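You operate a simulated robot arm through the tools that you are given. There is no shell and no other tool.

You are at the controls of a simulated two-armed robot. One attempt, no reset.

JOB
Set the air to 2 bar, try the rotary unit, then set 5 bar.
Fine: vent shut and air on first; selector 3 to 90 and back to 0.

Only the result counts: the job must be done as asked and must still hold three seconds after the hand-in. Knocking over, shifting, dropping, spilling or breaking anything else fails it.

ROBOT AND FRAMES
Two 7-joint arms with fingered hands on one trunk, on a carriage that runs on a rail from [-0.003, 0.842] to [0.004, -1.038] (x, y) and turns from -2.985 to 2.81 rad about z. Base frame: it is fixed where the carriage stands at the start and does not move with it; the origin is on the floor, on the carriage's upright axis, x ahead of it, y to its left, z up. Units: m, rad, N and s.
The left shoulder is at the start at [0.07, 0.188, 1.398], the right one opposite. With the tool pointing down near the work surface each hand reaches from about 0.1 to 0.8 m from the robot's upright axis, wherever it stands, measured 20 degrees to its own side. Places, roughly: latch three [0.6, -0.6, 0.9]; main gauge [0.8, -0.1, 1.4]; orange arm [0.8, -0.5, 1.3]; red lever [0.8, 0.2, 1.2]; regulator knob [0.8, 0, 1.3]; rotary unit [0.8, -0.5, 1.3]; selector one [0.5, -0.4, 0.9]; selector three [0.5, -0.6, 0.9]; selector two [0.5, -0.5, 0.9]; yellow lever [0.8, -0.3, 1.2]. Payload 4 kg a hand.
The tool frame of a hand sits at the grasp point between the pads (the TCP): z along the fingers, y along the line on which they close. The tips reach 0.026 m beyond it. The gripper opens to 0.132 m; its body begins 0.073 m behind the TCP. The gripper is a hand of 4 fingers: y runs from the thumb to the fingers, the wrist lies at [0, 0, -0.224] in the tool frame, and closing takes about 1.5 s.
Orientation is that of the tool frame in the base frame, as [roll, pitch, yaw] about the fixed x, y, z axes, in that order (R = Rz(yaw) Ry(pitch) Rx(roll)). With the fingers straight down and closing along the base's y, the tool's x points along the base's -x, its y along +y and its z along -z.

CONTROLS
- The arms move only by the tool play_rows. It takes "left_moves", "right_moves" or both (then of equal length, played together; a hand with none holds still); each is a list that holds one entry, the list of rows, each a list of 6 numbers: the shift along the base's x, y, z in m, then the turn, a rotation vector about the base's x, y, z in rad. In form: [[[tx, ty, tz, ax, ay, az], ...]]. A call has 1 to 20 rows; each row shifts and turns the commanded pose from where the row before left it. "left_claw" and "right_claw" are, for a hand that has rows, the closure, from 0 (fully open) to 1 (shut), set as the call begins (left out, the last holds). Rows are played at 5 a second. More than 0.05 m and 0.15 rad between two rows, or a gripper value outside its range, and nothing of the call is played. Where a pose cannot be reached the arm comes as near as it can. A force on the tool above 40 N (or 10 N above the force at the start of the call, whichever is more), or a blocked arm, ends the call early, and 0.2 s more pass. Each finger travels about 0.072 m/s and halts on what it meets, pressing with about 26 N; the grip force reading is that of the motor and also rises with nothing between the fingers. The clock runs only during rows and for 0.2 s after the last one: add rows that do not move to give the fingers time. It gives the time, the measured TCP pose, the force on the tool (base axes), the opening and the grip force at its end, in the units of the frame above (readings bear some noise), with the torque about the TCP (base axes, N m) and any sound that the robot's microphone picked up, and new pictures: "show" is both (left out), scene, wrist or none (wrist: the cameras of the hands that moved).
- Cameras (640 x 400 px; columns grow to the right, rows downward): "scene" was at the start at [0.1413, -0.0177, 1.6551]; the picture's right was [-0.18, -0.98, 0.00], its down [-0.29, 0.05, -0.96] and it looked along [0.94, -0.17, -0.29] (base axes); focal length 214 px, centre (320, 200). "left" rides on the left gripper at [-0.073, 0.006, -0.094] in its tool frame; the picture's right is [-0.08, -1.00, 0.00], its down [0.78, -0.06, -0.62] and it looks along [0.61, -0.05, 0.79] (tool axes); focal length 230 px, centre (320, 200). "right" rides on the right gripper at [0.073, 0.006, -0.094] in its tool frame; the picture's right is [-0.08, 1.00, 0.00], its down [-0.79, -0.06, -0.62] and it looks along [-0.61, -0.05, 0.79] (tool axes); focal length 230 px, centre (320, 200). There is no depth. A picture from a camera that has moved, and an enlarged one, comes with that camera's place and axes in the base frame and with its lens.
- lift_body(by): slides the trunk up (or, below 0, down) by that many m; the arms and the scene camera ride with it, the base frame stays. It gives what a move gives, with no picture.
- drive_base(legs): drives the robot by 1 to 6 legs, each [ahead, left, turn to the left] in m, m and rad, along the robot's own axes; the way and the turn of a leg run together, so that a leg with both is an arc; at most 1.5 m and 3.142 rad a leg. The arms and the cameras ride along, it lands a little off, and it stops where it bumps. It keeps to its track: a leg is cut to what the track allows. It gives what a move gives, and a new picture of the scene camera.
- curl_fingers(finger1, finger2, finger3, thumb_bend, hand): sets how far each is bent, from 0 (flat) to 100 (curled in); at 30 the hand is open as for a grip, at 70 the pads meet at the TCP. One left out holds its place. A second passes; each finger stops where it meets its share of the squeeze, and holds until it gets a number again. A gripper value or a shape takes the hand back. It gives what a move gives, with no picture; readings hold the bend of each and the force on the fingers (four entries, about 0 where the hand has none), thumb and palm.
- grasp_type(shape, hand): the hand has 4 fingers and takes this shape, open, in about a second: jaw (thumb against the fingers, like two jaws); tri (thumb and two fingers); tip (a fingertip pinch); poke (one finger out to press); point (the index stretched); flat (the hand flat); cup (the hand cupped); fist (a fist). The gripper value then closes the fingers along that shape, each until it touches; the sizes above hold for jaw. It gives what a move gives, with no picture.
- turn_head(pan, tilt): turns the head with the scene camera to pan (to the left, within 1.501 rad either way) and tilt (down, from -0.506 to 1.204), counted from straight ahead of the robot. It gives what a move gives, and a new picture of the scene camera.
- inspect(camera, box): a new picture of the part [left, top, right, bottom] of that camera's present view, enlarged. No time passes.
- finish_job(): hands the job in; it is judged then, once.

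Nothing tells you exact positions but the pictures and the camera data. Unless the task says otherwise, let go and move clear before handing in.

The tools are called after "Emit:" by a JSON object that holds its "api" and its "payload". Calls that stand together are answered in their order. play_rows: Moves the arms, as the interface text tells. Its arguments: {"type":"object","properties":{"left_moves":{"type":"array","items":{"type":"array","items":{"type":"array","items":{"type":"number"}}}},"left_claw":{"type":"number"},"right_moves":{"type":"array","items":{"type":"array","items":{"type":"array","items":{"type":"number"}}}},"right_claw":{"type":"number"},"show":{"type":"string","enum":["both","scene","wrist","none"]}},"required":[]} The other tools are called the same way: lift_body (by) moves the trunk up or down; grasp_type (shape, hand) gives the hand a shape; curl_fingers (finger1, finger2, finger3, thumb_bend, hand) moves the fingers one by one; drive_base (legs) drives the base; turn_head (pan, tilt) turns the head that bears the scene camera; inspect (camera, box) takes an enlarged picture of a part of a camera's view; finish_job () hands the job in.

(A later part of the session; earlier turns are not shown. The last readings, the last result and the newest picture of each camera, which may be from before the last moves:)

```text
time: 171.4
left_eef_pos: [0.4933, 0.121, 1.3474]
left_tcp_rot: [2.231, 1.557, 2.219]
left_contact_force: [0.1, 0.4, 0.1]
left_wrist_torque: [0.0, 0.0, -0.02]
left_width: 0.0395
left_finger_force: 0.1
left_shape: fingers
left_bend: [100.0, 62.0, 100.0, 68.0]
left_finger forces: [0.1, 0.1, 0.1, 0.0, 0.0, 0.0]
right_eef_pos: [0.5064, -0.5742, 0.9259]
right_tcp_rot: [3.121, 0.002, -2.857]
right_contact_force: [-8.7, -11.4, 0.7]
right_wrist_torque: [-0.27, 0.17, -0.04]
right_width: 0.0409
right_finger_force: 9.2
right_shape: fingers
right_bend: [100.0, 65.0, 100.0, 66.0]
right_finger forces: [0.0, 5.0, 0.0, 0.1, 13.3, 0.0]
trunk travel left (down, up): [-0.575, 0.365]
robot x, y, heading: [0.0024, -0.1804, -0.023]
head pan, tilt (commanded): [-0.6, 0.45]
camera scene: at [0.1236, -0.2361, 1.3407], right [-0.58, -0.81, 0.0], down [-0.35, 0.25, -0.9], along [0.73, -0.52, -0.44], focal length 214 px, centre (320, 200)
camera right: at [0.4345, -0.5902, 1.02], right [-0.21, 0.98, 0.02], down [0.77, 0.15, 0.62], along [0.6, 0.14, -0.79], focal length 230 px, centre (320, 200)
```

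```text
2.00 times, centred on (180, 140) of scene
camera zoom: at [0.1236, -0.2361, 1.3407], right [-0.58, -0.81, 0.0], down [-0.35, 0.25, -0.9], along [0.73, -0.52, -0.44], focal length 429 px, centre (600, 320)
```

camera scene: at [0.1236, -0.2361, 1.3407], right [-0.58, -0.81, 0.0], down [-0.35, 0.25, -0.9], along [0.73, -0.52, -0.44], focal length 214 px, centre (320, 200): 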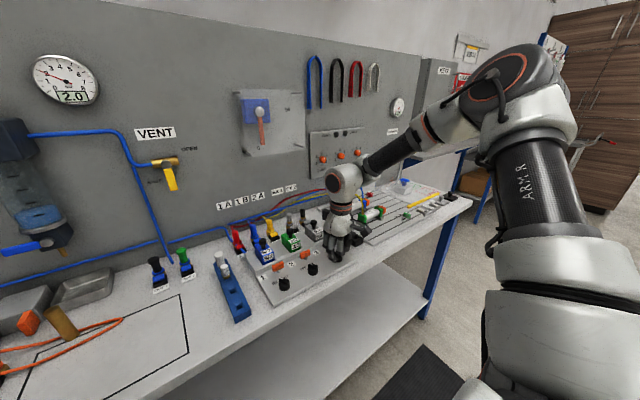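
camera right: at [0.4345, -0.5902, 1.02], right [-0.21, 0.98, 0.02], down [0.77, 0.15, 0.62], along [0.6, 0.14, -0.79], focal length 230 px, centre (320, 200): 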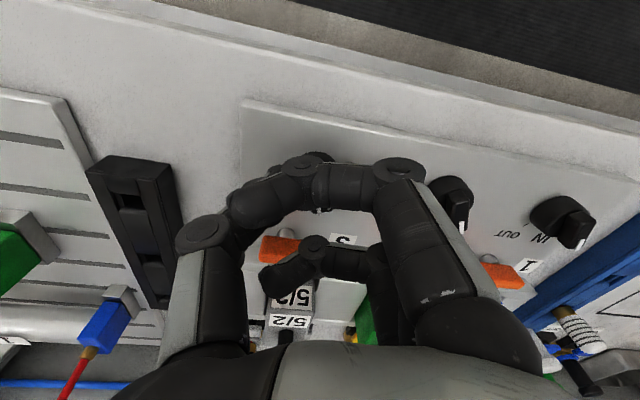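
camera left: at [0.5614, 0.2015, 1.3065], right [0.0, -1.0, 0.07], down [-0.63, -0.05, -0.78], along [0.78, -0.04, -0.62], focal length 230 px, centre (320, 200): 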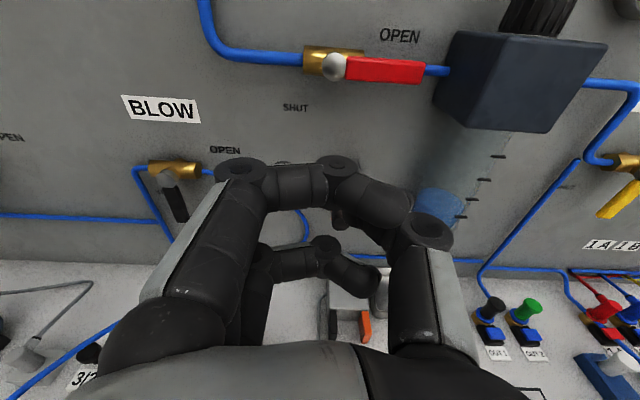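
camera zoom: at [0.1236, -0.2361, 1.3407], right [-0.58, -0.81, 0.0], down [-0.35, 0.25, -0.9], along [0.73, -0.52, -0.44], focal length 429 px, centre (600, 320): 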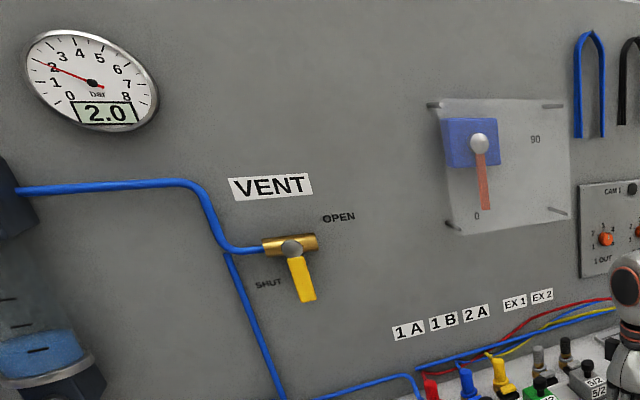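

The arm is back at 0. A small extra turn to seat the selector at 0, then release and lift.

Emit:
{"api": "play_rows", "payload": {"right_moves": [[[0, 0, 0, 0, 0, 0.08], [0, 0, 0, 0, 0, 0.08], [0, 0, 0, 0, 0, 0]]], "show": "none"}}

Emit:
{"api": "curl_fingers", "payload": {"hand": "right", "finger2": 46, "thumb_bend": 48}}

Emit:
{"api": "play_rows", "payload": {"right_moves": [[[0, 0, 0.015, 0, 0, 0], [0, 0, 0.03, 0, 0, 0], [0, 0, 0.04, 0, 0, 0], [-0.02, 0, 0.04, 0, 0, -0.1], [-0.02, 0, 0.04, 0, 0, -0.1], [0, 0, 0, 0, 0, 0]]]}}

Emit:
{"api": "inspect", "payload": {"camera": "scene", "box": [230, 190, 390, 310]}}

Emit:
{"api": "inspect", "payload": {"camera": "right", "box": [200, 40, 440, 190]}}

```text
time: 172.2
left_eef_pos: [0.4951, 0.121, 1.3467]
left_tcp_rot: [2.248, 1.555, 2.236]
left_contact_force: [0.8, -0.1, -0.9]
left_wrist_torque: [0.04, 0.0, -0.01]
left_width: 0.0396
left_finger_force: 0.0
left_shape: fingers
left_bend: [100.0, 62.0, 100.0, 68.0]
left_finger forces: [0.1, 0.1, 0.0, 0.0, 0.1, 0.0]
right_eef_pos: [0.5062, -0.5747, 0.9274]
right_tcp_rot: [3.121, 0.003, -2.696]
right_contact_force: [-6.5, -11.4, 0.8]
right_wrist_torque: [-0.28, 0.1, -0.13]
right_width: 0.041
right_finger_force: 8.8
right_shape: fingers
right_bend: [100.0, 65.0, 100.0, 66.0]
right_finger forces: [0.0, 4.2, 0.1, 0.1, 13.3, 0.0]
trunk travel left (down, up): [-0.575, 0.365]
robot x, y, heading: [-0.0013, -0.18, -0.018]
head pan, tilt (commanded): [-0.6, 0.45]
```

```text
time: 173.2
left_eef_pos: [0.4956, 0.1231, 1.3462]
left_tcp_rot: [2.34, 1.556, 2.33]
left_contact_force: [-0.1, -0.1, -0.7]
left_wrist_torque: [0.02, -0.01, 0.0]
left_width: 0.0396
left_finger_force: 0.1
left_shape: fingers
left_bend: [100.0, 62.0, 100.0, 68.0]
left_finger forces: [0.0, 0.1, 0.0, 0.1, 0.0, 0.0]
right_eef_pos: [0.5073, -0.5726, 0.9268]
right_tcp_rot: [3.122, 0.0, -2.695]
right_contact_force: [0.7, -1.1, 1.2]
right_wrist_torque: [0.0, -0.02, -0.01]
right_width: 0.0487
right_finger_force: 0.0
right_shape: fingers
right_bend: [100.0, 46.0, 100.0, 48.0]
right_finger forces: [0.0, 0.0, 0.1, 0.1, 0.1, 0.0]
trunk travel left (down, up): [-0.575, 0.365]
robot x, y, heading: [0.0014, -0.1836, -0.018]
head pan, tilt (commanded): [-0.6, 0.45]
```

```text
time: 174.6
left_eef_pos: [0.4964, 0.1225, 1.3451]
left_tcp_rot: [2.399, 1.556, 2.386]
left_contact_force: [0.3, -0.3, 0.7]
left_wrist_torque: [0.02, -0.01, 0.0]
left_width: 0.0393
left_finger_force: 0.1
left_shape: fingers
left_bend: [100.0, 62.0, 100.0, 68.0]
left_finger forces: [0.0, 0.0, 0.0, 0.1, 0.1, 0.0]
right_eef_pos: [0.4686, -0.5712, 1.0891]
right_tcp_rot: [3.121, -0.001, -2.896]
right_contact_force: [1.1, -0.5, 1.0]
right_wrist_torque: [0.04, -0.02, -0.03]
right_width: 0.0489
right_finger_force: 0.1
right_shape: fingers
right_bend: [100.0, 46.0, 100.0, 48.0]
right_finger forces: [0.0, 0.0, 0.0, 0.0, 0.0, 0.1]
trunk travel left (down, up): [-0.575, 0.365]
robot x, y, heading: [-0.0008, -0.1811, -0.021]
head pan, tilt (commanded): [-0.6, 0.45]
camera scene: at [0.1262, -0.2344, 1.3405], right [-0.58, -0.81, 0.0], down [-0.36, 0.25, -0.9], along [0.73, -0.52, -0.44], focal length 214 px, centre (320, 200)
camera right: at [0.3968, -0.5833, 1.1833], right [-0.17, 0.99, 0.02], down [0.78, 0.12, 0.61], along [0.6, 0.12, -0.79], focal length 230 px, centre (320, 200)
```

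scene: 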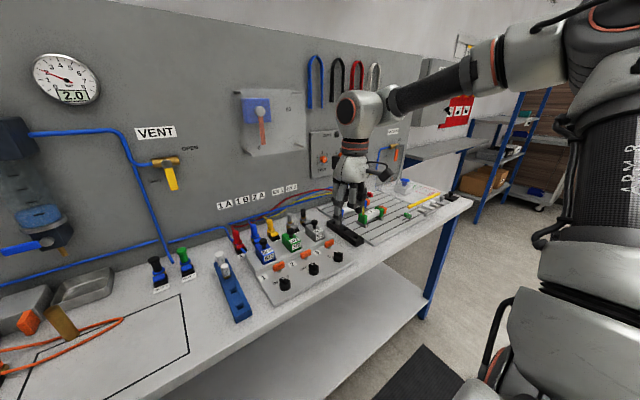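
right: 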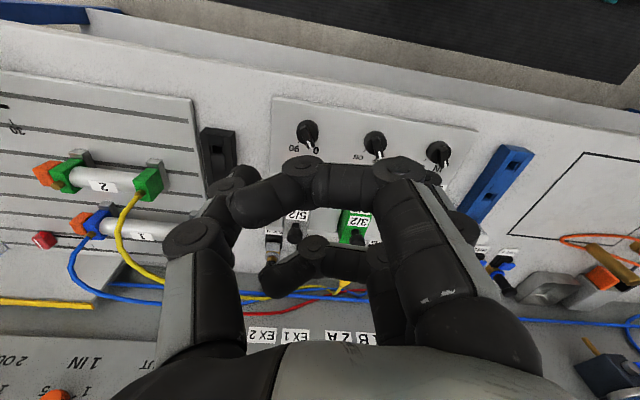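

```text
3.33 times, centred on (310, 250) of scene
camera zoom: at [0.1262, -0.2344, 1.3405], right [-0.58, -0.81, 0.0], down [-0.36, 0.25, -0.9], along [0.73, -0.52, -0.44], focal length 715 px, centre (353, 33)
```

zoom: 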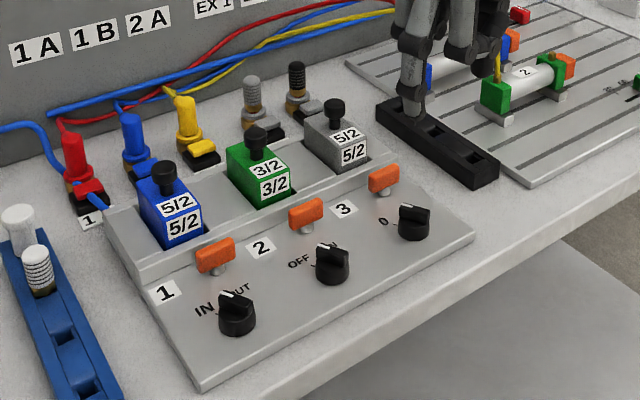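

```text
2.67 times, centred on (320, 115) of right
camera zoom: at [0.3968, -0.5833, 1.1833], right [-0.17, 0.99, 0.02], down [0.78, 0.12, 0.61], along [0.6, 0.12, -0.79], focal length 614 px, centre (320, 427)
```

zoom: 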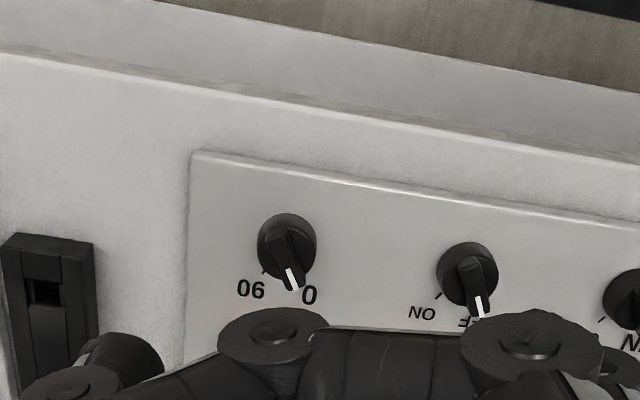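

Released. I'll compare selector 3's pointer with the earlier "0" picture.

Emit:
{"api": "inspect", "payload": {"camera": "scene", "box": [290, 230, 350, 275]}}

Emit:
{"api": "inspect", "payload": {"camera": "right", "box": [280, 110, 400, 185]}}

Emit:
{"api": "inspect", "payload": {"camera": "scene", "box": [230, 80, 330, 160]}}

```text
8.89 times, centred on (320, 252) of scene
camera zoom: at [0.1262, -0.2344, 1.3405], right [-0.58, -0.81, 0.0], down [-0.36, 0.25, -0.9], along [0.73, -0.52, -0.44], focal length 1906 px, centre (320, -267)
```

zoom: 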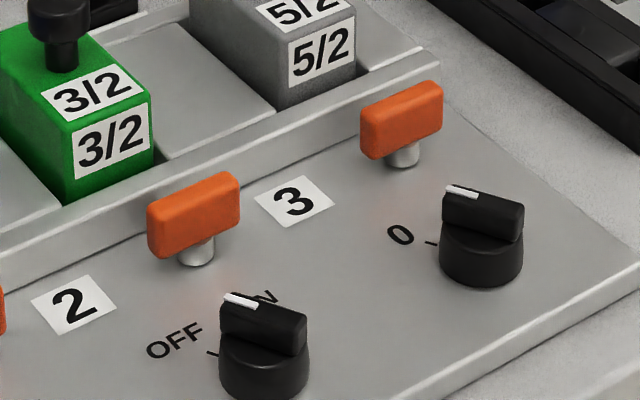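

```text
5.33 times, centred on (340, 148) of right
camera zoom: at [0.3968, -0.5833, 1.1833], right [-0.17, 0.99, 0.02], down [0.78, 0.12, 0.61], along [0.6, 0.12, -0.79], focal length 1227 px, centre (213, 480)
```

zoom: 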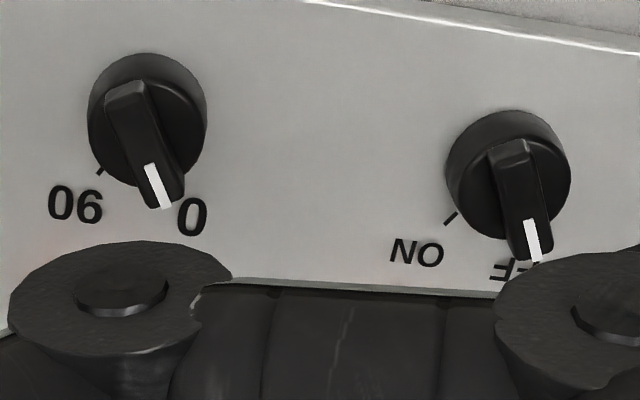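

```text
5.00 times, centred on (280, 120) of scene
camera zoom: at [0.1262, -0.2344, 1.3405], right [-0.58, -0.81, 0.0], down [-0.36, 0.25, -0.9], along [0.73, -0.52, -0.44], focal length 1072 px, centre (520, 600)
```

zoom: 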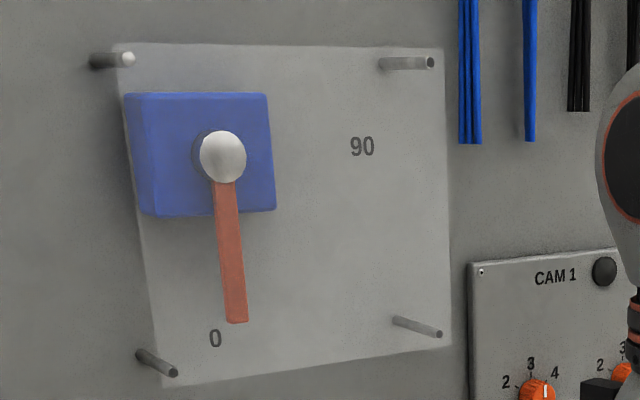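

Selector 3 is back at 0 and the rotary arm points to 0. Now back to the regulator for 5 bar: raise the trunk, drive left, and re-aim the right hand at the knob with 45° tilt.

Emit:
{"api": "lift_body", "payload": {"by": 0.36}}

Emit:
{"api": "drive_base", "payload": {"legs": [[0, 0.557, 0]]}}

Emit:
{"api": "turn_head", "payload": {"pan": -0.2, "tilt": 0.35}}

Emit:
{"api": "play_rows", "payload": {"right_moves": [[[0.019, 0.005, 0.003, 0.0272, -0.1087, 0], [0.019, 0.005, 0.003, 0.0272, -0.1087, 0], [0.019, 0.005, 0.003, 0.0272, -0.1087, 0], [0.019, 0.005, 0.003, 0.0272, -0.1087, 0], [0.019, 0.005, 0.003, 0.0272, -0.1087, 0], [0.019, 0.005, 0.003, 0.0272, -0.1087, 0], [0.019, 0.005, 0.003, 0.0272, -0.1087, 0], [0, 0, 0, 0, 0, 0]]]}}

```text
time: 178.1
left_eef_pos: [0.4949, 0.1227, 1.7053]
left_tcp_rot: [2.357, 1.556, 2.34]
left_contact_force: [0.1, 0.9, -0.8]
left_wrist_torque: [0.0, 0.01, -0.04]
left_width: 0.0394
left_finger_force: 0.1
left_shape: fingers
left_bend: [100.0, 62.0, 100.0, 68.0]
left_finger forces: [0.0, 0.0, 0.0, 0.1, 0.0, 0.0]
right_eef_pos: [0.4689, -0.571, 1.4496]
right_tcp_rot: [3.123, -0.001, -2.898]
right_contact_force: [0.4, -0.5, 0.7]
right_wrist_torque: [0.01, -0.02, -0.02]
right_width: 0.0486
right_finger_force: 0.1
right_shape: fingers
right_bend: [100.0, 46.0, 100.0, 48.0]
right_finger forces: [0.0, 0.0, 0.0, 0.1, 0.0, 0.0]
trunk travel left (down, up): [-0.935, 0.005]
robot x, y, heading: [0.0008, -0.1795, -0.019]
head pan, tilt (commanded): [-0.6, 0.45]
```

```text
time: 181.3
left_eef_pos: [0.4935, 0.6734, 1.7077]
left_tcp_rot: [2.265, 1.555, 2.253]
left_contact_force: [0.9, 0.2, -0.3]
left_wrist_torque: [0.0, 0.01, 0.0]
left_width: 0.0397
left_finger_force: 0.1
left_shape: fingers
left_bend: [100.0, 62.0, 100.0, 68.0]
left_finger forces: [0.1, 0.0, 0.1, 0.0, 0.0, 0.0]
right_eef_pos: [0.4656, -0.0199, 1.4487]
right_tcp_rot: [3.119, 0.001, -2.898]
right_contact_force: [0.6, -0.9, -0.5]
right_wrist_torque: [0.02, -0.03, 0.01]
right_width: 0.0489
right_finger_force: 0.1
right_shape: fingers
right_bend: [100.0, 46.0, 100.0, 48.0]
right_finger forces: [0.0, 0.0, 0.1, 0.0, 0.0, 0.0]
trunk travel left (down, up): [-0.935, 0.005]
robot x, y, heading: [-0.0024, 0.3753, -0.016]
head pan, tilt (commanded): [-0.6, 0.45]
camera scene: at [0.1229, 0.3163, 1.7005], right [-0.58, -0.81, 0.0], down [-0.35, 0.25, -0.9], along [0.73, -0.52, -0.44], focal length 214 px, centre (320, 200)
```

scene: 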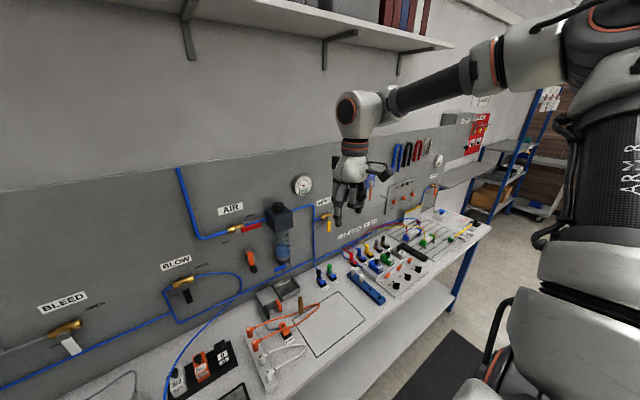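

```text
time: 182.1
left_eef_pos: [0.4934, 0.6775, 1.7067]
left_tcp_rot: [2.377, 1.558, 2.364]
left_contact_force: [-0.2, 0.5, -1.2]
left_wrist_torque: [-0.03, 0.0, 0.01]
left_width: 0.0395
left_finger_force: 0.0
left_shape: fingers
left_bend: [100.0, 62.0, 100.0, 68.0]
left_finger forces: [0.0, 0.1, 0.0, 0.0, 0.0, 0.0]
right_eef_pos: [0.4656, -0.0155, 1.451]
right_tcp_rot: [3.122, 0.001, -2.897]
right_contact_force: [-0.4, 0.3, -0.3]
right_wrist_torque: [-0.01, -0.01, 0.0]
right_width: 0.0487
right_finger_force: 0.1
right_shape: fingers
right_bend: [100.0, 46.0, 100.0, 48.0]
right_finger forces: [0.0, 0.0, 0.1, 0.0, 0.0, 0.1]
trunk travel left (down, up): [-0.935, 0.005]
robot x, y, heading: [-0.001, 0.3764, -0.018]
head pan, tilt (commanded): [-0.201, 0.351]
camera scene: at [0.1389, 0.3532, 1.7099], right [-0.22, -0.98, 0.0], down [-0.34, 0.07, -0.94], along [0.92, -0.21, -0.34], focal length 214 px, centre (320, 200)
```

scene: 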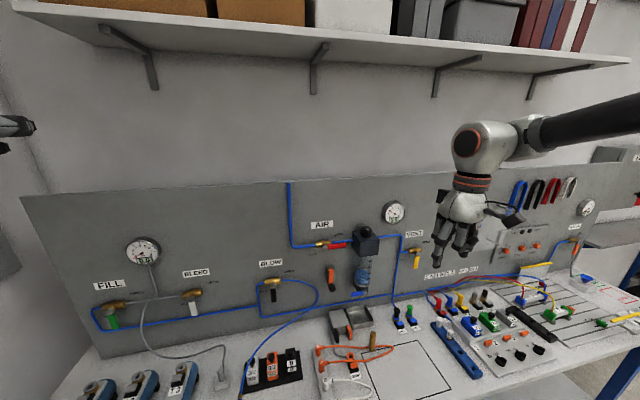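

```text
time: 183.9
left_eef_pos: [0.4939, 0.6758, 1.7066]
left_tcp_rot: [2.333, 1.557, 2.321]
left_contact_force: [1.0, -0.1, 1.6]
left_wrist_torque: [0.02, -0.02, 0.01]
left_width: 0.0394
left_finger_force: 0.1
left_shape: fingers
left_bend: [100.0, 62.0, 100.0, 68.0]
left_finger forces: [0.0, 0.0, 0.0, 0.0, 0.1, 0.1]
right_eef_pos: [0.5985, 0.0174, 1.472]
right_tcp_rot: [3.119, 0.784, -2.898]
right_contact_force: [0.9, 0.2, -0.6]
right_wrist_torque: [-0.03, 0.03, 0.0]
right_width: 0.0489
right_finger_force: 0.1
right_shape: fingers
right_bend: [100.0, 46.0, 100.0, 48.0]
right_finger forces: [0.0, 0.1, 0.0, 0.0, 0.0, 0.0]
trunk travel left (down, up): [-0.935, 0.005]
robot x, y, heading: [-0.0007, 0.3762, -0.018]
head pan, tilt (commanded): [-0.201, 0.351]
camera scene: at [0.1387, 0.3522, 1.7099], right [-0.22, -0.98, 0.0], down [-0.34, 0.08, -0.94], along [0.92, -0.21, -0.34], focal length 214 px, centre (320, 200)
camera right: at [0.4821, -0.0059, 1.487], right [-0.2, 0.98, 0.07], down [0.13, -0.04, 0.99], along [0.97, 0.21, -0.12], focal length 230 px, centre (320, 200)
```

scene: 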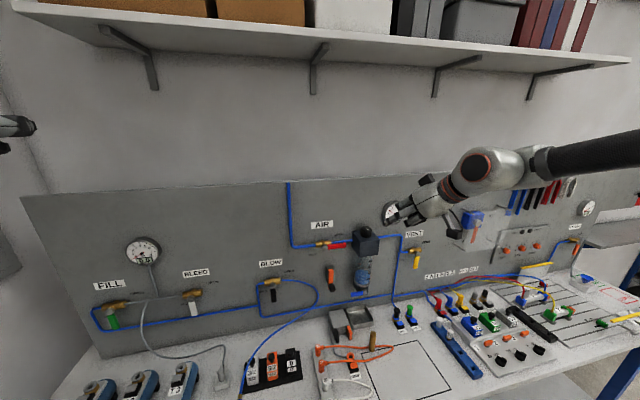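
right: 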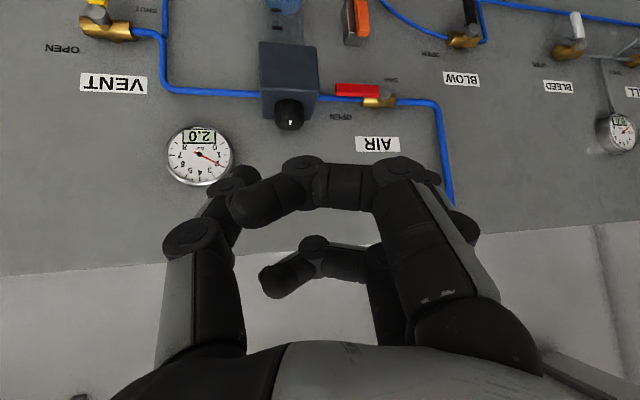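

The gauge still shows 2.0. I'll approach the knob with a yaw of about +0.45 rad, thumb narrowed so it clears the panel, ready to turn clockwise.

Emit:
{"api": "curl_fingers", "payload": {"hand": "right", "finger2": 42, "thumb_bend": 53}}

Emit:
{"api": "play_rows", "payload": {"right_moves": [[[0.0334, 0.0007, -0.0137, 0, 0, 0.0343], [0.0334, 0.0007, -0.0137, 0, 0, 0.0343], [0.0334, 0.0007, -0.0137, 0, 0, 0.0343], [0.0334, 0.0007, -0.0137, 0, 0, 0.0343], [0.0334, 0.0007, -0.0137, 0, 0, 0.0343], [0.0334, 0.0007, -0.0137, 0, 0, 0.0343], [0, 0, 0, 0, 0, 0]]]}}

Emit:
{"api": "inspect", "payload": {"camera": "scene", "box": [330, 180, 430, 250]}}

```text
time: 184.9
left_eef_pos: [0.4937, 0.6764, 1.7058]
left_tcp_rot: [2.356, 1.557, 2.341]
left_contact_force: [1.0, 0.0, 0.1]
left_wrist_torque: [0.0, 0.02, 0.03]
left_width: 0.0396
left_finger_force: 0.0
left_shape: fingers
left_bend: [100.0, 62.0, 100.0, 68.0]
left_finger forces: [0.0, 0.0, 0.1, 0.0, 0.0, 0.1]
right_eef_pos: [0.5983, 0.0188, 1.4735]
right_tcp_rot: [3.121, 0.787, -2.895]
right_contact_force: [-0.7, 0.8, 0.5]
right_wrist_torque: [0.0, 0.0, -0.03]
right_width: 0.0461
right_finger_force: 0.0
right_shape: fingers
right_bend: [100.0, 42.0, 100.0, 53.0]
right_finger forces: [0.1, 0.0, 0.0, 0.0, 0.0, 0.0]
trunk travel left (down, up): [-0.935, 0.005]
robot x, y, heading: [-0.001, 0.3718, -0.023]
head pan, tilt (commanded): [-0.201, 0.351]
```

```text
time: 186.5
left_eef_pos: [0.492, 0.6765, 1.7068]
left_tcp_rot: [2.302, 1.557, 2.289]
left_contact_force: [-0.5, 0.5, 0.4]
left_wrist_torque: [-0.03, 0.01, 0.0]
left_width: 0.0394
left_finger_force: 0.1
left_shape: fingers
left_bend: [100.0, 62.0, 100.0, 68.0]
left_finger forces: [0.0, 0.0, 0.0, 0.0, 0.1, 0.1]
right_eef_pos: [0.7989, 0.0208, 1.3885]
right_tcp_rot: [3.121, 0.787, -2.688]
right_contact_force: [0.8, -1.0, 0.2]
right_wrist_torque: [0.02, -0.02, 0.0]
right_width: 0.0462
right_finger_force: 0.0
right_shape: fingers
right_bend: [100.0, 42.0, 100.0, 53.0]
right_finger forces: [0.0, 0.0, 0.0, 0.0, 0.1, 0.0]
trunk travel left (down, up): [-0.935, 0.005]
robot x, y, heading: [0.0003, 0.3704, -0.022]
head pan, tilt (commanded): [-0.201, 0.351]
camera scene: at [0.1377, 0.3523, 1.71], right [-0.22, -0.98, 0.0], down [-0.33, 0.08, -0.94], along [0.92, -0.21, -0.34], focal length 214 px, centre (320, 200)
camera right: at [0.6912, -0.026, 1.4029], right [-0.4, 0.91, 0.07], down [0.14, -0.01, 0.99], along [0.91, 0.4, -0.12], focal length 230 px, centre (320, 200)
```

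scene: 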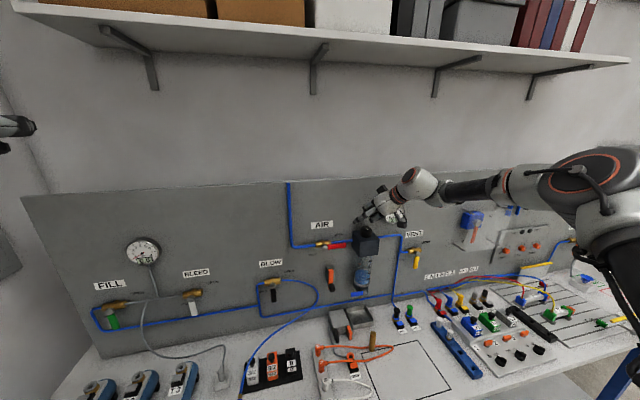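
right: 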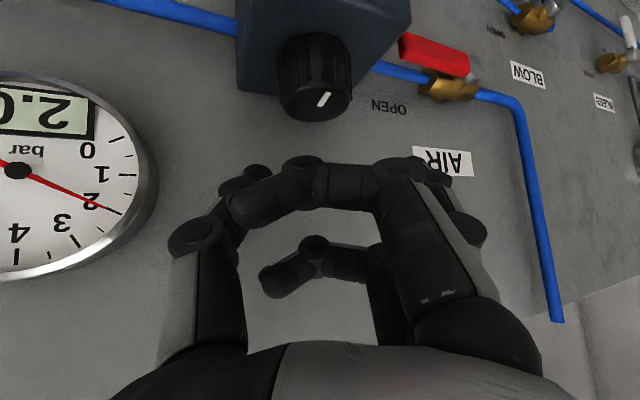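

```text
5.71 times, centred on (380, 215) of scene
camera zoom: at [0.1377, 0.3523, 1.71], right [-0.22, -0.98, 0.0], down [-0.33, 0.08, -0.94], along [0.92, -0.21, -0.34], focal length 1226 px, centre (-23, 114)
```

zoom: 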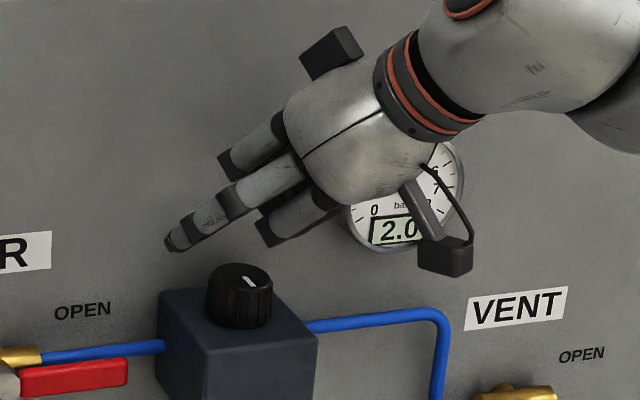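

Aligned above the knob. Descending and gripping, then turning clockwise about 0.85 rad.

Emit:
{"api": "play_rows", "payload": {"right_moves": [[[0, 0.0003, -0.019, 0, 0, 0], [0, 0.0003, -0.019, 0, 0, 0], [0, 0.0003, -0.019, 0, 0, 0], [0, 0, 0, 0, 0, 0]]], "show": "none"}}

Emit:
{"api": "curl_fingers", "payload": {"hand": "right", "finger2": 70, "thumb_bend": 70}}

Emit:
{"api": "inspect", "payload": {"camera": "scene", "box": [330, 180, 430, 250]}}

```text
time: 187.5
left_eef_pos: [0.493, 0.676, 1.7065]
left_tcp_rot: [2.356, 1.557, 2.344]
left_contact_force: [0.3, 0.0, -0.2]
left_wrist_torque: [-0.04, 0.0, 0.03]
left_width: 0.0395
left_finger_force: 0.1
left_shape: fingers
left_bend: [100.0, 62.0, 100.0, 68.0]
left_finger forces: [0.0, 0.1, 0.1, 0.0, 0.0, 0.0]
right_eef_pos: [0.8015, 0.0237, 1.3338]
right_tcp_rot: [3.12, 0.785, -2.691]
right_contact_force: [-0.1, -0.1, 0.2]
right_wrist_torque: [-0.01, -0.07, 0.01]
right_width: 0.046
right_finger_force: 0.7
right_shape: fingers
right_bend: [100.0, 42.0, 100.0, 53.0]
right_finger forces: [0.0, 0.0, 0.0, 0.0, 0.8, 0.0]
trunk travel left (down, up): [-0.935, 0.005]
robot x, y, heading: [0.0011, 0.3742, -0.02]
head pan, tilt (commanded): [-0.201, 0.351]
```

```text
time: 188.5
left_eef_pos: [0.4949, 0.6755, 1.706]
left_tcp_rot: [2.374, 1.555, 2.363]
left_contact_force: [-0.3, 0.5, 0.0]
left_wrist_torque: [0.01, -0.02, 0.0]
left_width: 0.0396
left_finger_force: 0.1
left_shape: fingers
left_bend: [100.0, 62.0, 100.0, 68.0]
left_finger forces: [0.0, 0.0, 0.1, 0.0, 0.0, 0.1]
right_eef_pos: [0.8019, 0.0239, 1.3333]
right_tcp_rot: [3.12, 0.784, -2.693]
right_contact_force: [5.4, -3.6, 1.1]
right_wrist_torque: [-0.04, -0.04, -0.03]
right_width: 0.0413
right_finger_force: 8.7
right_shape: fingers
right_bend: [100.0, 61.0, 100.0, 65.0]
right_finger forces: [0.0, 6.5, 0.0, 0.1, 11.9, 0.0]
trunk travel left (down, up): [-0.935, 0.005]
robot x, y, heading: [-0.0029, 0.3745, -0.018]
head pan, tilt (commanded): [-0.201, 0.351]
```

```text
5.71 times, centred on (380, 215) of scene
camera zoom: at [0.1407, 0.3515, 1.7097], right [-0.22, -0.98, 0.0], down [-0.34, 0.08, -0.94], along [0.92, -0.2, -0.34], focal length 1226 px, centre (-23, 114)
```

zoom: 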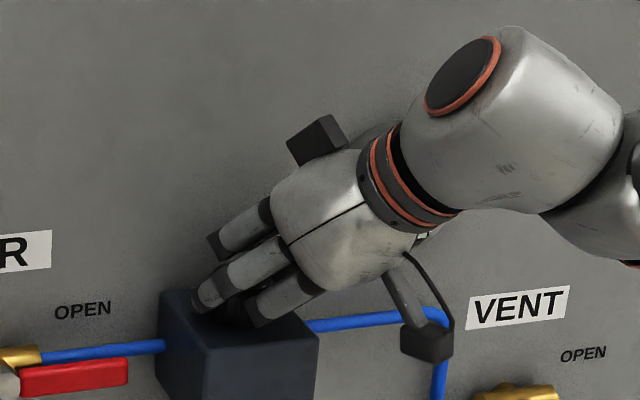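

Grip is good (0.041 m). Turning clockwise.

Emit:
{"api": "play_rows", "payload": {"right_moves": [[[-0.0004, 0.00097, 0, 0, 0, -0.12], [-0.0003, 0.00101, 0, 0, 0, -0.12], [-0.00016, 0.00103, 0, 0, 0, -0.12], [0, 0.00104, 0, 0, 0, -0.12], [0.0001, 0.00104, 0, 0, 0, -0.12], [0.0002, 0.00102, 0, 0, 0, -0.12], [0.0003, 0.00099, 0, 0, 0, -0.12], [0, 0, 0, 0, 0, 0], [0, 0, 0, 0, 0, 0], [0, 0, 0, 0, 0, 0], [0, 0, 0, 0, 0, 0]]]}}

Emit:
{"api": "inspect", "payload": {"camera": "scene", "box": [330, 180, 430, 250]}}

```text
time: 190.9
left_eef_pos: [0.4978, 0.6739, 1.7051]
left_tcp_rot: [2.412, 1.554, 2.4]
left_contact_force: [0.7, 1.1, 0.0]
left_wrist_torque: [-0.02, -0.02, 0.02]
left_width: 0.0392
left_finger_force: 0.1
left_shape: fingers
left_bend: [100.0, 62.0, 100.0, 68.0]
left_finger forces: [0.0, 0.0, 0.1, 0.1, 0.1, 0.0]
right_eef_pos: [0.7974, 0.0247, 1.3313]
right_tcp_rot: [3.116, 0.784, 2.749]
right_contact_force: [25.8, -12.3, 14.6]
right_wrist_torque: [-0.43, -0.53, 0.01]
right_width: 0.0408
right_finger_force: 17.0
right_shape: fingers
right_bend: [100.0, 59.0, 100.0, 65.0]
right_finger forces: [0.0, 12.5, 0.0, 0.1, 22.2, 0.0]
right hand out of reach, approached as far as the arm can: row 7
trunk travel left (down, up): [-0.935, 0.005]
robot x, y, heading: [-0.0025, 0.3753, -0.024]
head pan, tilt (commanded): [-0.201, 0.351]
camera scene: at [0.1435, 0.3503, 1.7095], right [-0.22, -0.98, 0.0], down [-0.34, 0.08, -0.94], along [0.92, -0.2, -0.35], focal length 214 px, centre (320, 200)
camera right: at [0.6895, 0.074, 1.3455], right [0.41, 0.91, 0.07], down [0.08, -0.12, 0.99], along [0.91, -0.4, -0.12], focal length 230 px, centre (320, 200)
```

scene: 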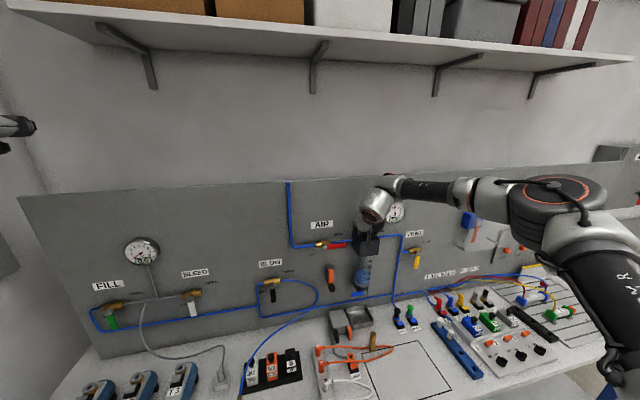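
right: 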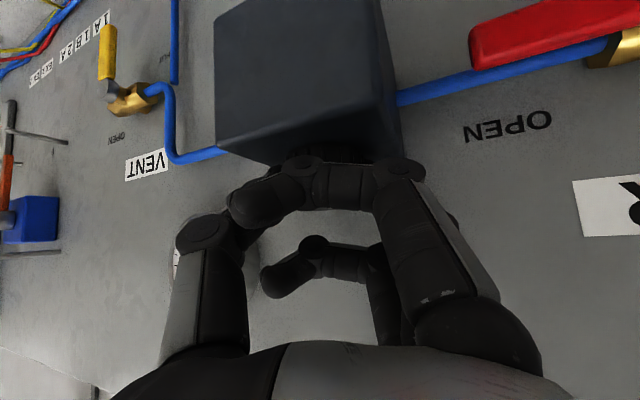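

```text
5.71 times, centred on (380, 215) of scene
camera zoom: at [0.1435, 0.3503, 1.7095], right [-0.22, -0.98, 0.0], down [-0.34, 0.08, -0.94], along [0.92, -0.2, -0.35], focal length 1226 px, centre (-23, 114)
```

zoom: 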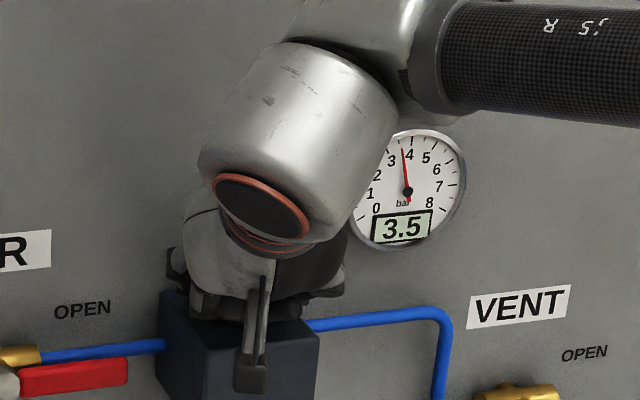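

3.5 bar after one swing. Same again for 1.5 bar more: open, swing back to about +0.5, grip, and check before turning.

Emit:
{"api": "curl_fingers", "payload": {"hand": "right", "finger2": 42, "thumb_bend": 50}}

Emit:
{"api": "play_rows", "payload": {"right_moves": [[[0, -0.0009, 0, 0, 0, 0.11], [0, -0.0009, 0, 0, 0, 0.11], [0, -0.0009, 0, 0, 0, 0.11], [0, -0.0009, 0, 0, 0, 0.11], [0, -0.0009, 0, 0, 0, 0.11], [0, -0.0009, 0, 0, 0, 0.11], [0, -0.0009, 0, 0, 0, 0.11], [0, -0.0009, 0, 0, 0, 0.11], [0, 0, 0, 0, 0, 0]]]}}

Emit:
{"api": "inspect", "payload": {"camera": "scene", "box": [330, 180, 430, 250]}}

```text
time: 191.9
left_eef_pos: [0.4916, 0.6785, 1.7059]
left_tcp_rot: [2.336, 1.559, 2.324]
left_contact_force: [-1.1, 0.5, 0.5]
left_wrist_torque: [0.0, -0.01, -0.01]
left_width: 0.0396
left_finger_force: 0.0
left_shape: fingers
left_bend: [100.0, 62.0, 100.0, 68.0]
left_finger forces: [0.0, 0.0, 0.0, 0.0, 0.0, 0.0]
right_eef_pos: [0.7928, 0.029, 1.3341]
right_tcp_rot: [3.121, 0.788, 2.751]
right_contact_force: [-0.4, 0.3, 0.1]
right_wrist_torque: [0.01, 0.01, 0.01]
right_width: 0.0475
right_finger_force: 0.1
right_shape: fingers
right_bend: [100.0, 42.0, 100.0, 50.0]
right_finger forces: [0.0, 0.1, 0.1, 0.0, 0.0, 0.0]
trunk travel left (down, up): [-0.935, 0.005]
robot x, y, heading: [-0.0034, 0.3763, -0.019]
head pan, tilt (commanded): [-0.201, 0.351]
```

```text
time: 193.9
left_eef_pos: [0.494, 0.6767, 1.7055]
left_tcp_rot: [2.357, 1.557, 2.346]
left_contact_force: [-0.6, 0.6, -0.3]
left_wrist_torque: [-0.02, 0.0, 0.01]
left_width: 0.0394
left_finger_force: 0.1
left_shape: fingers
left_bend: [100.0, 62.0, 100.0, 68.0]
left_finger forces: [0.0, 0.0, 0.0, 0.0, 0.0, 0.0]
right_eef_pos: [0.7942, 0.0179, 1.3341]
right_tcp_rot: [3.121, 0.785, -2.652]
right_contact_force: [-1.0, -0.2, 0.5]
right_wrist_torque: [0.01, -0.03, -0.01]
right_width: 0.0477
right_finger_force: 0.4
right_shape: fingers
right_bend: [100.0, 42.0, 100.0, 50.0]
right_finger forces: [0.0, 0.0, 0.0, 0.0, 0.4, 0.0]
trunk travel left (down, up): [-0.935, 0.005]
robot x, y, heading: [-0.0021, 0.3774, -0.02]
head pan, tilt (commanded): [-0.201, 0.351]
camera scene: at [0.139, 0.3526, 1.7099], right [-0.22, -0.98, 0.0], down [-0.34, 0.07, -0.94], along [0.92, -0.21, -0.34], focal length 214 px, centre (320, 200)
camera right: at [0.6871, -0.032, 1.3475], right [-0.43, 0.9, 0.07], down [0.14, -0.01, 0.99], along [0.89, 0.44, -0.12], focal length 230 px, centre (320, 200)
```

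scene: 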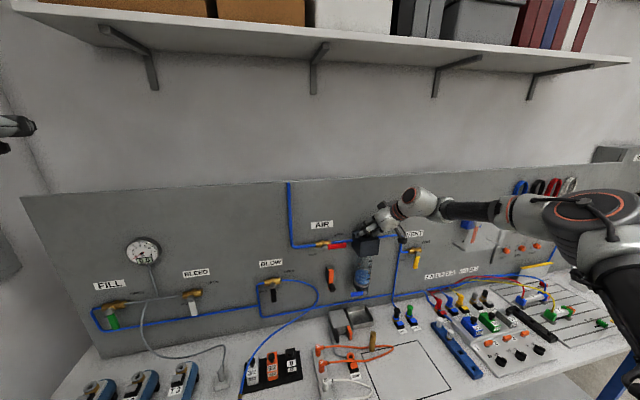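
right: 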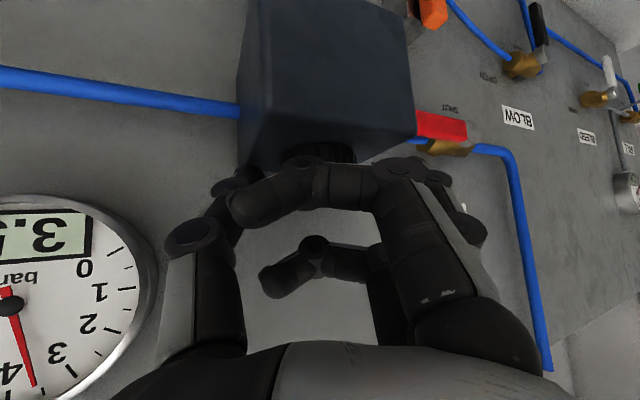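

```text
5.71 times, centred on (380, 215) of scene
camera zoom: at [0.139, 0.3526, 1.7099], right [-0.22, -0.98, 0.0], down [-0.34, 0.07, -0.94], along [0.92, -0.21, -0.34], focal length 1226 px, centre (-23, 114)
```

zoom: 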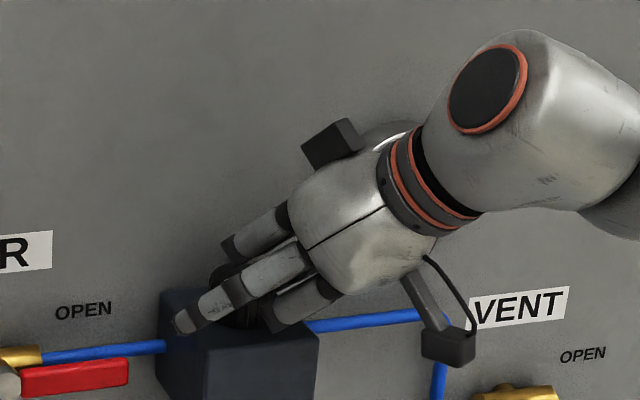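

Still 3.5. I'll recentre slightly, grip, and turn clockwise in two parts.

Emit:
{"api": "play_rows", "payload": {"right_moves": [[[0.003, 0.002, -0.001, 0, 0, 0], [0.003, 0.0015, -0.001, 0, 0, 0], [0, 0, 0, 0, 0, 0]]], "show": "none"}}

Emit:
{"api": "curl_fingers", "payload": {"hand": "right", "finger2": 70, "thumb_bend": 70}}

Emit:
{"api": "play_rows", "payload": {"right_moves": [[[-0.0004, 0.00097, 0, 0, 0, -0.12], [-0.0003, 0.00101, 0, 0, 0, -0.12], [-0.00016, 0.00103, 0, 0, 0, -0.12], [0, 0.00104, 0, 0, 0, -0.12], [0.0001, 0.00104, 0, 0, 0, -0.12], [0, 0, 0, 0, 0, 0], [0, 0, 0, 0, 0, 0], [0, 0, 0, 0, 0, 0], [0, 0, 0, 0, 0, 0]]]}}

Emit:
{"api": "inspect", "payload": {"camera": "right", "box": [20, 160, 260, 360]}}

Emit:
{"api": "inspect", "payload": {"camera": "scene", "box": [330, 180, 430, 250]}}

```text
time: 194.7
left_eef_pos: [0.4921, 0.6761, 1.7064]
left_tcp_rot: [2.305, 1.558, 2.295]
left_contact_force: [-1.0, 0.2, -0.1]
left_wrist_torque: [0.02, 0.0, 0.02]
left_width: 0.0395
left_finger_force: 0.0
left_shape: fingers
left_bend: [100.0, 62.0, 100.0, 68.0]
left_finger forces: [0.1, 0.0, 0.0, 0.0, 0.0, 0.0]
right_eef_pos: [0.7991, 0.0217, 1.3337]
right_tcp_rot: [3.123, 0.787, -2.652]
right_contact_force: [-1.4, -0.2, 4.4]
right_wrist_torque: [-0.15, -0.17, -0.06]
right_width: 0.0478
right_finger_force: 1.7
right_shape: fingers
right_bend: [100.0, 42.0, 100.0, 50.0]
right_finger forces: [0.1, 0.0, 0.0, 0.1, 4.8, 0.0]
trunk travel left (down, up): [-0.935, 0.005]
robot x, y, heading: [-0.0012, 0.3735, -0.017]
head pan, tilt (commanded): [-0.201, 0.351]
```

```text
time: 195.7
left_eef_pos: [0.4951, 0.6755, 1.7064]
left_tcp_rot: [2.35, 1.554, 2.335]
left_contact_force: [0.3, 0.0, 1.2]
left_wrist_torque: [-0.04, 0.0, 0.06]
left_width: 0.0396
left_finger_force: 0.1
left_shape: fingers
left_bend: [100.0, 62.0, 100.0, 68.0]
left_finger forces: [0.0, 0.0, 0.0, 0.1, 0.1, 0.0]
right_eef_pos: [0.8002, 0.0211, 1.3304]
right_tcp_rot: [3.121, 0.785, -2.653]
right_contact_force: [6.0, -3.1, 4.3]
right_wrist_torque: [-0.12, -0.18, -0.06]
right_width: 0.0416
right_finger_force: 12.5
right_shape: fingers
right_bend: [100.0, 60.0, 100.0, 65.0]
right_finger forces: [0.0, 6.6, 0.0, 0.0, 17.6, 0.0]
trunk travel left (down, up): [-0.935, 0.005]
robot x, y, heading: [-0.005, 0.3766, -0.018]
head pan, tilt (commanded): [-0.201, 0.351]
```

```text
time: 197.7
left_eef_pos: [0.4942, 0.6736, 1.7065]
left_tcp_rot: [2.32, 1.555, 2.307]
left_contact_force: [0.1, -0.5, 0.6]
left_wrist_torque: [-0.03, -0.02, 0.02]
left_width: 0.0396
left_finger_force: 0.1
left_shape: fingers
left_bend: [100.0, 62.0, 100.0, 68.0]
left_finger forces: [0.0, 0.0, 0.0, 0.0, 0.0, 0.0]
right_eef_pos: [0.8013, 0.026, 1.3317]
right_tcp_rot: [3.118, 0.785, 3.03]
right_contact_force: [10.2, -8.6, 12.5]
right_wrist_torque: [-0.53, -0.39, 0.07]
right_width: 0.0418
right_finger_force: 16.5
right_shape: fingers
right_bend: [100.0, 61.0, 100.0, 64.0]
right_finger forces: [0.1, 6.8, 0.0, 0.0, 26.3, 0.0]
trunk travel left (down, up): [-0.935, 0.005]
robot x, y, heading: [-0.0001, 0.3762, -0.019]
head pan, tilt (commanded): [-0.201, 0.351]
camera scene: at [0.1398, 0.3505, 1.7098], right [-0.22, -0.98, 0.0], down [-0.34, 0.08, -0.94], along [0.92, -0.2, -0.34], focal length 214 px, centre (320, 200)
camera right: at [0.6825, 0.0451, 1.3456], right [0.15, 0.99, 0.07], down [0.11, -0.09, 0.99], along [0.98, -0.14, -0.12], focal length 230 px, centre (320, 200)
```

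scene: 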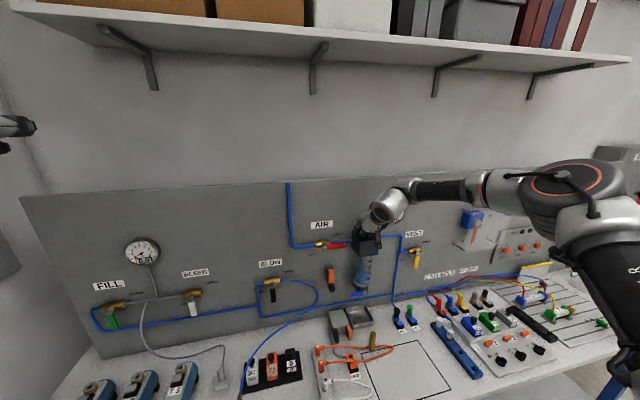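
right: 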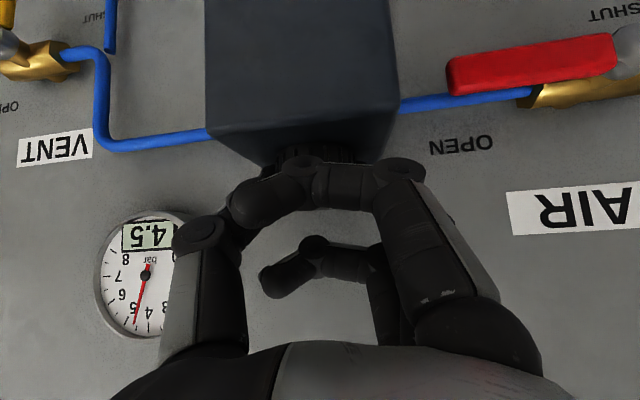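

```text
2.00 times, centred on (140, 260) of right
camera zoom: at [0.6825, 0.0451, 1.3456], right [0.15, 0.99, 0.07], down [0.11, -0.09, 0.99], along [0.98, -0.14, -0.12], focal length 460 px, centre (680, 80)
```

zoom: 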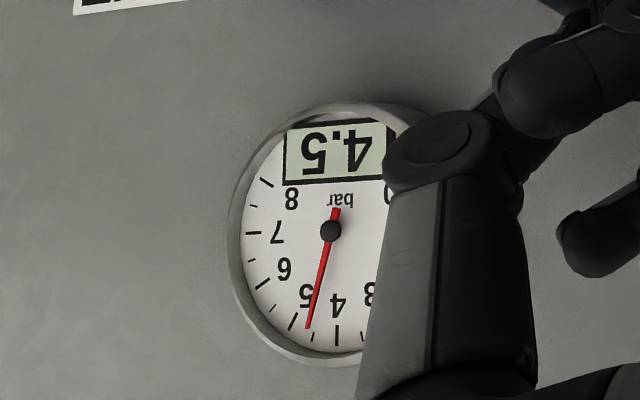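

```text
5.71 times, centred on (380, 215) of scene
camera zoom: at [0.1398, 0.3505, 1.7098], right [-0.22, -0.98, 0.0], down [-0.34, 0.08, -0.94], along [0.92, -0.2, -0.34], focal length 1226 px, centre (-23, 114)
```

zoom: 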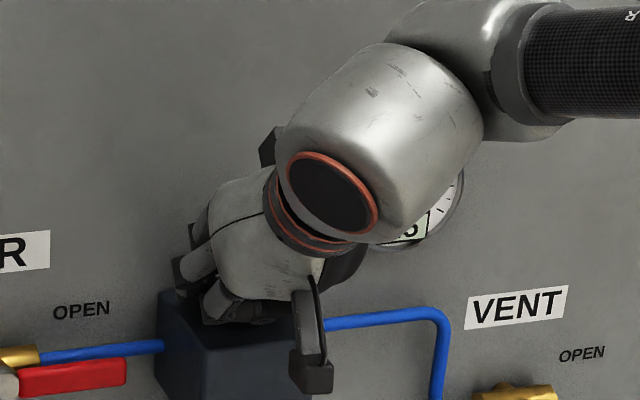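

4.5 bar. One more half-bar step; turning in small increments.

Emit:
{"api": "play_rows", "payload": {"right_moves": [[[0.0002, 0.0009, 0, 0, 0, -0.1], [0, 0, 0, 0, 0, 0], [0, 0, 0, 0, 0, 0], [0, 0, 0, 0, 0, 0], [0, 0, 0, 0, 0, 0]]], "show": "wrist"}}

Emit:
{"api": "inspect", "payload": {"camera": "right", "box": [60, 160, 260, 360]}}

Emit:
{"api": "inspect", "payload": {"camera": "scene", "box": [360, 190, 420, 240]}}

```text
time: 198.9
left_eef_pos: [0.4944, 0.6742, 1.7062]
left_tcp_rot: [2.301, 1.556, 2.287]
left_contact_force: [-0.4, 0.0, 1.0]
left_wrist_torque: [-0.01, 0.0, -0.03]
left_width: 0.0395
left_finger_force: 0.0
left_shape: fingers
left_bend: [100.0, 62.0, 100.0, 68.0]
left_finger forces: [0.1, 0.1, 0.0, 0.0, 0.0, 0.0]
right_eef_pos: [0.8004, 0.0275, 1.331]
right_tcp_rot: [3.118, 0.786, 2.928]
right_contact_force: [14.0, -13.1, 19.3]
right_wrist_torque: [-0.75, -0.47, 0.13]
right_width: 0.0417
right_finger_force: 19.5
right_shape: fingers
right_bend: [100.0, 61.0, 100.0, 64.0]
right_finger forces: [0.1, 7.0, 0.1, 0.0, 32.6, 0.0]
trunk travel left (down, up): [-0.935, 0.005]
robot x, y, heading: [0.0007, 0.3745, -0.021]
head pan, tilt (commanded): [-0.201, 0.351]
camera right: at [0.6848, 0.0573, 1.3455], right [0.25, 0.97, 0.07], down [0.1, -0.1, 0.99], along [0.96, -0.24, -0.12], focal length 230 px, centre (320, 200)
```

right: 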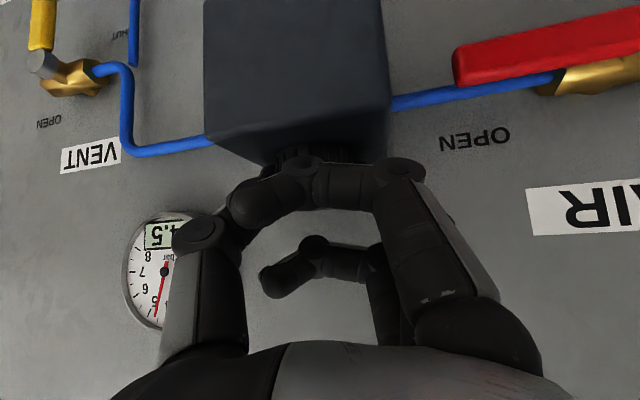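

```text
2.00 times, centred on (160, 260) of right
camera zoom: at [0.6848, 0.0573, 1.3455], right [0.25, 0.97, 0.07], down [0.1, -0.1, 0.99], along [0.96, -0.24, -0.12], focal length 460 px, centre (640, 80)
```

zoom: 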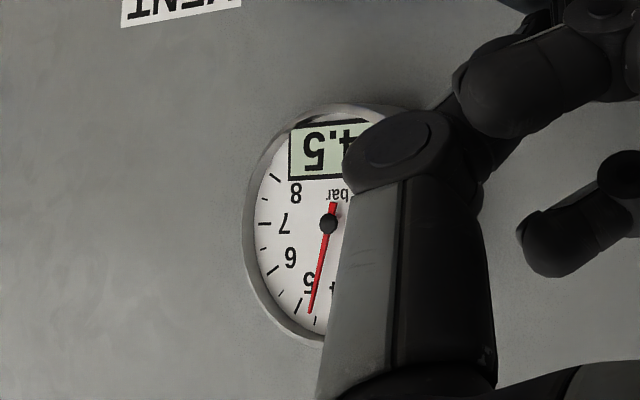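

```text
8.00 times, centred on (390, 215) of scene
camera zoom: at [0.1394, 0.3502, 1.7099], right [-0.22, -0.98, 0.0], down [-0.34, 0.08, -0.94], along [0.92, -0.2, -0.34], focal length 1716 px, centre (-240, 80)
```

zoom: 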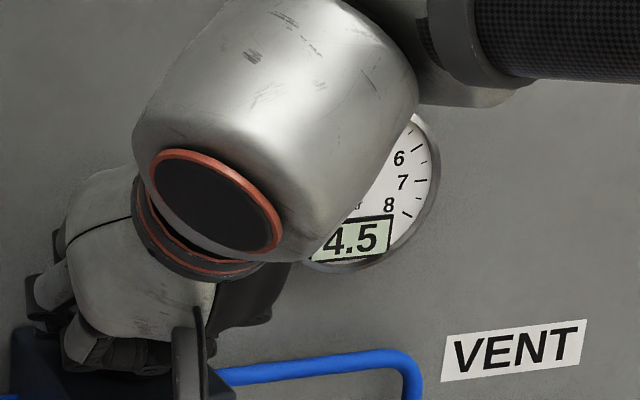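

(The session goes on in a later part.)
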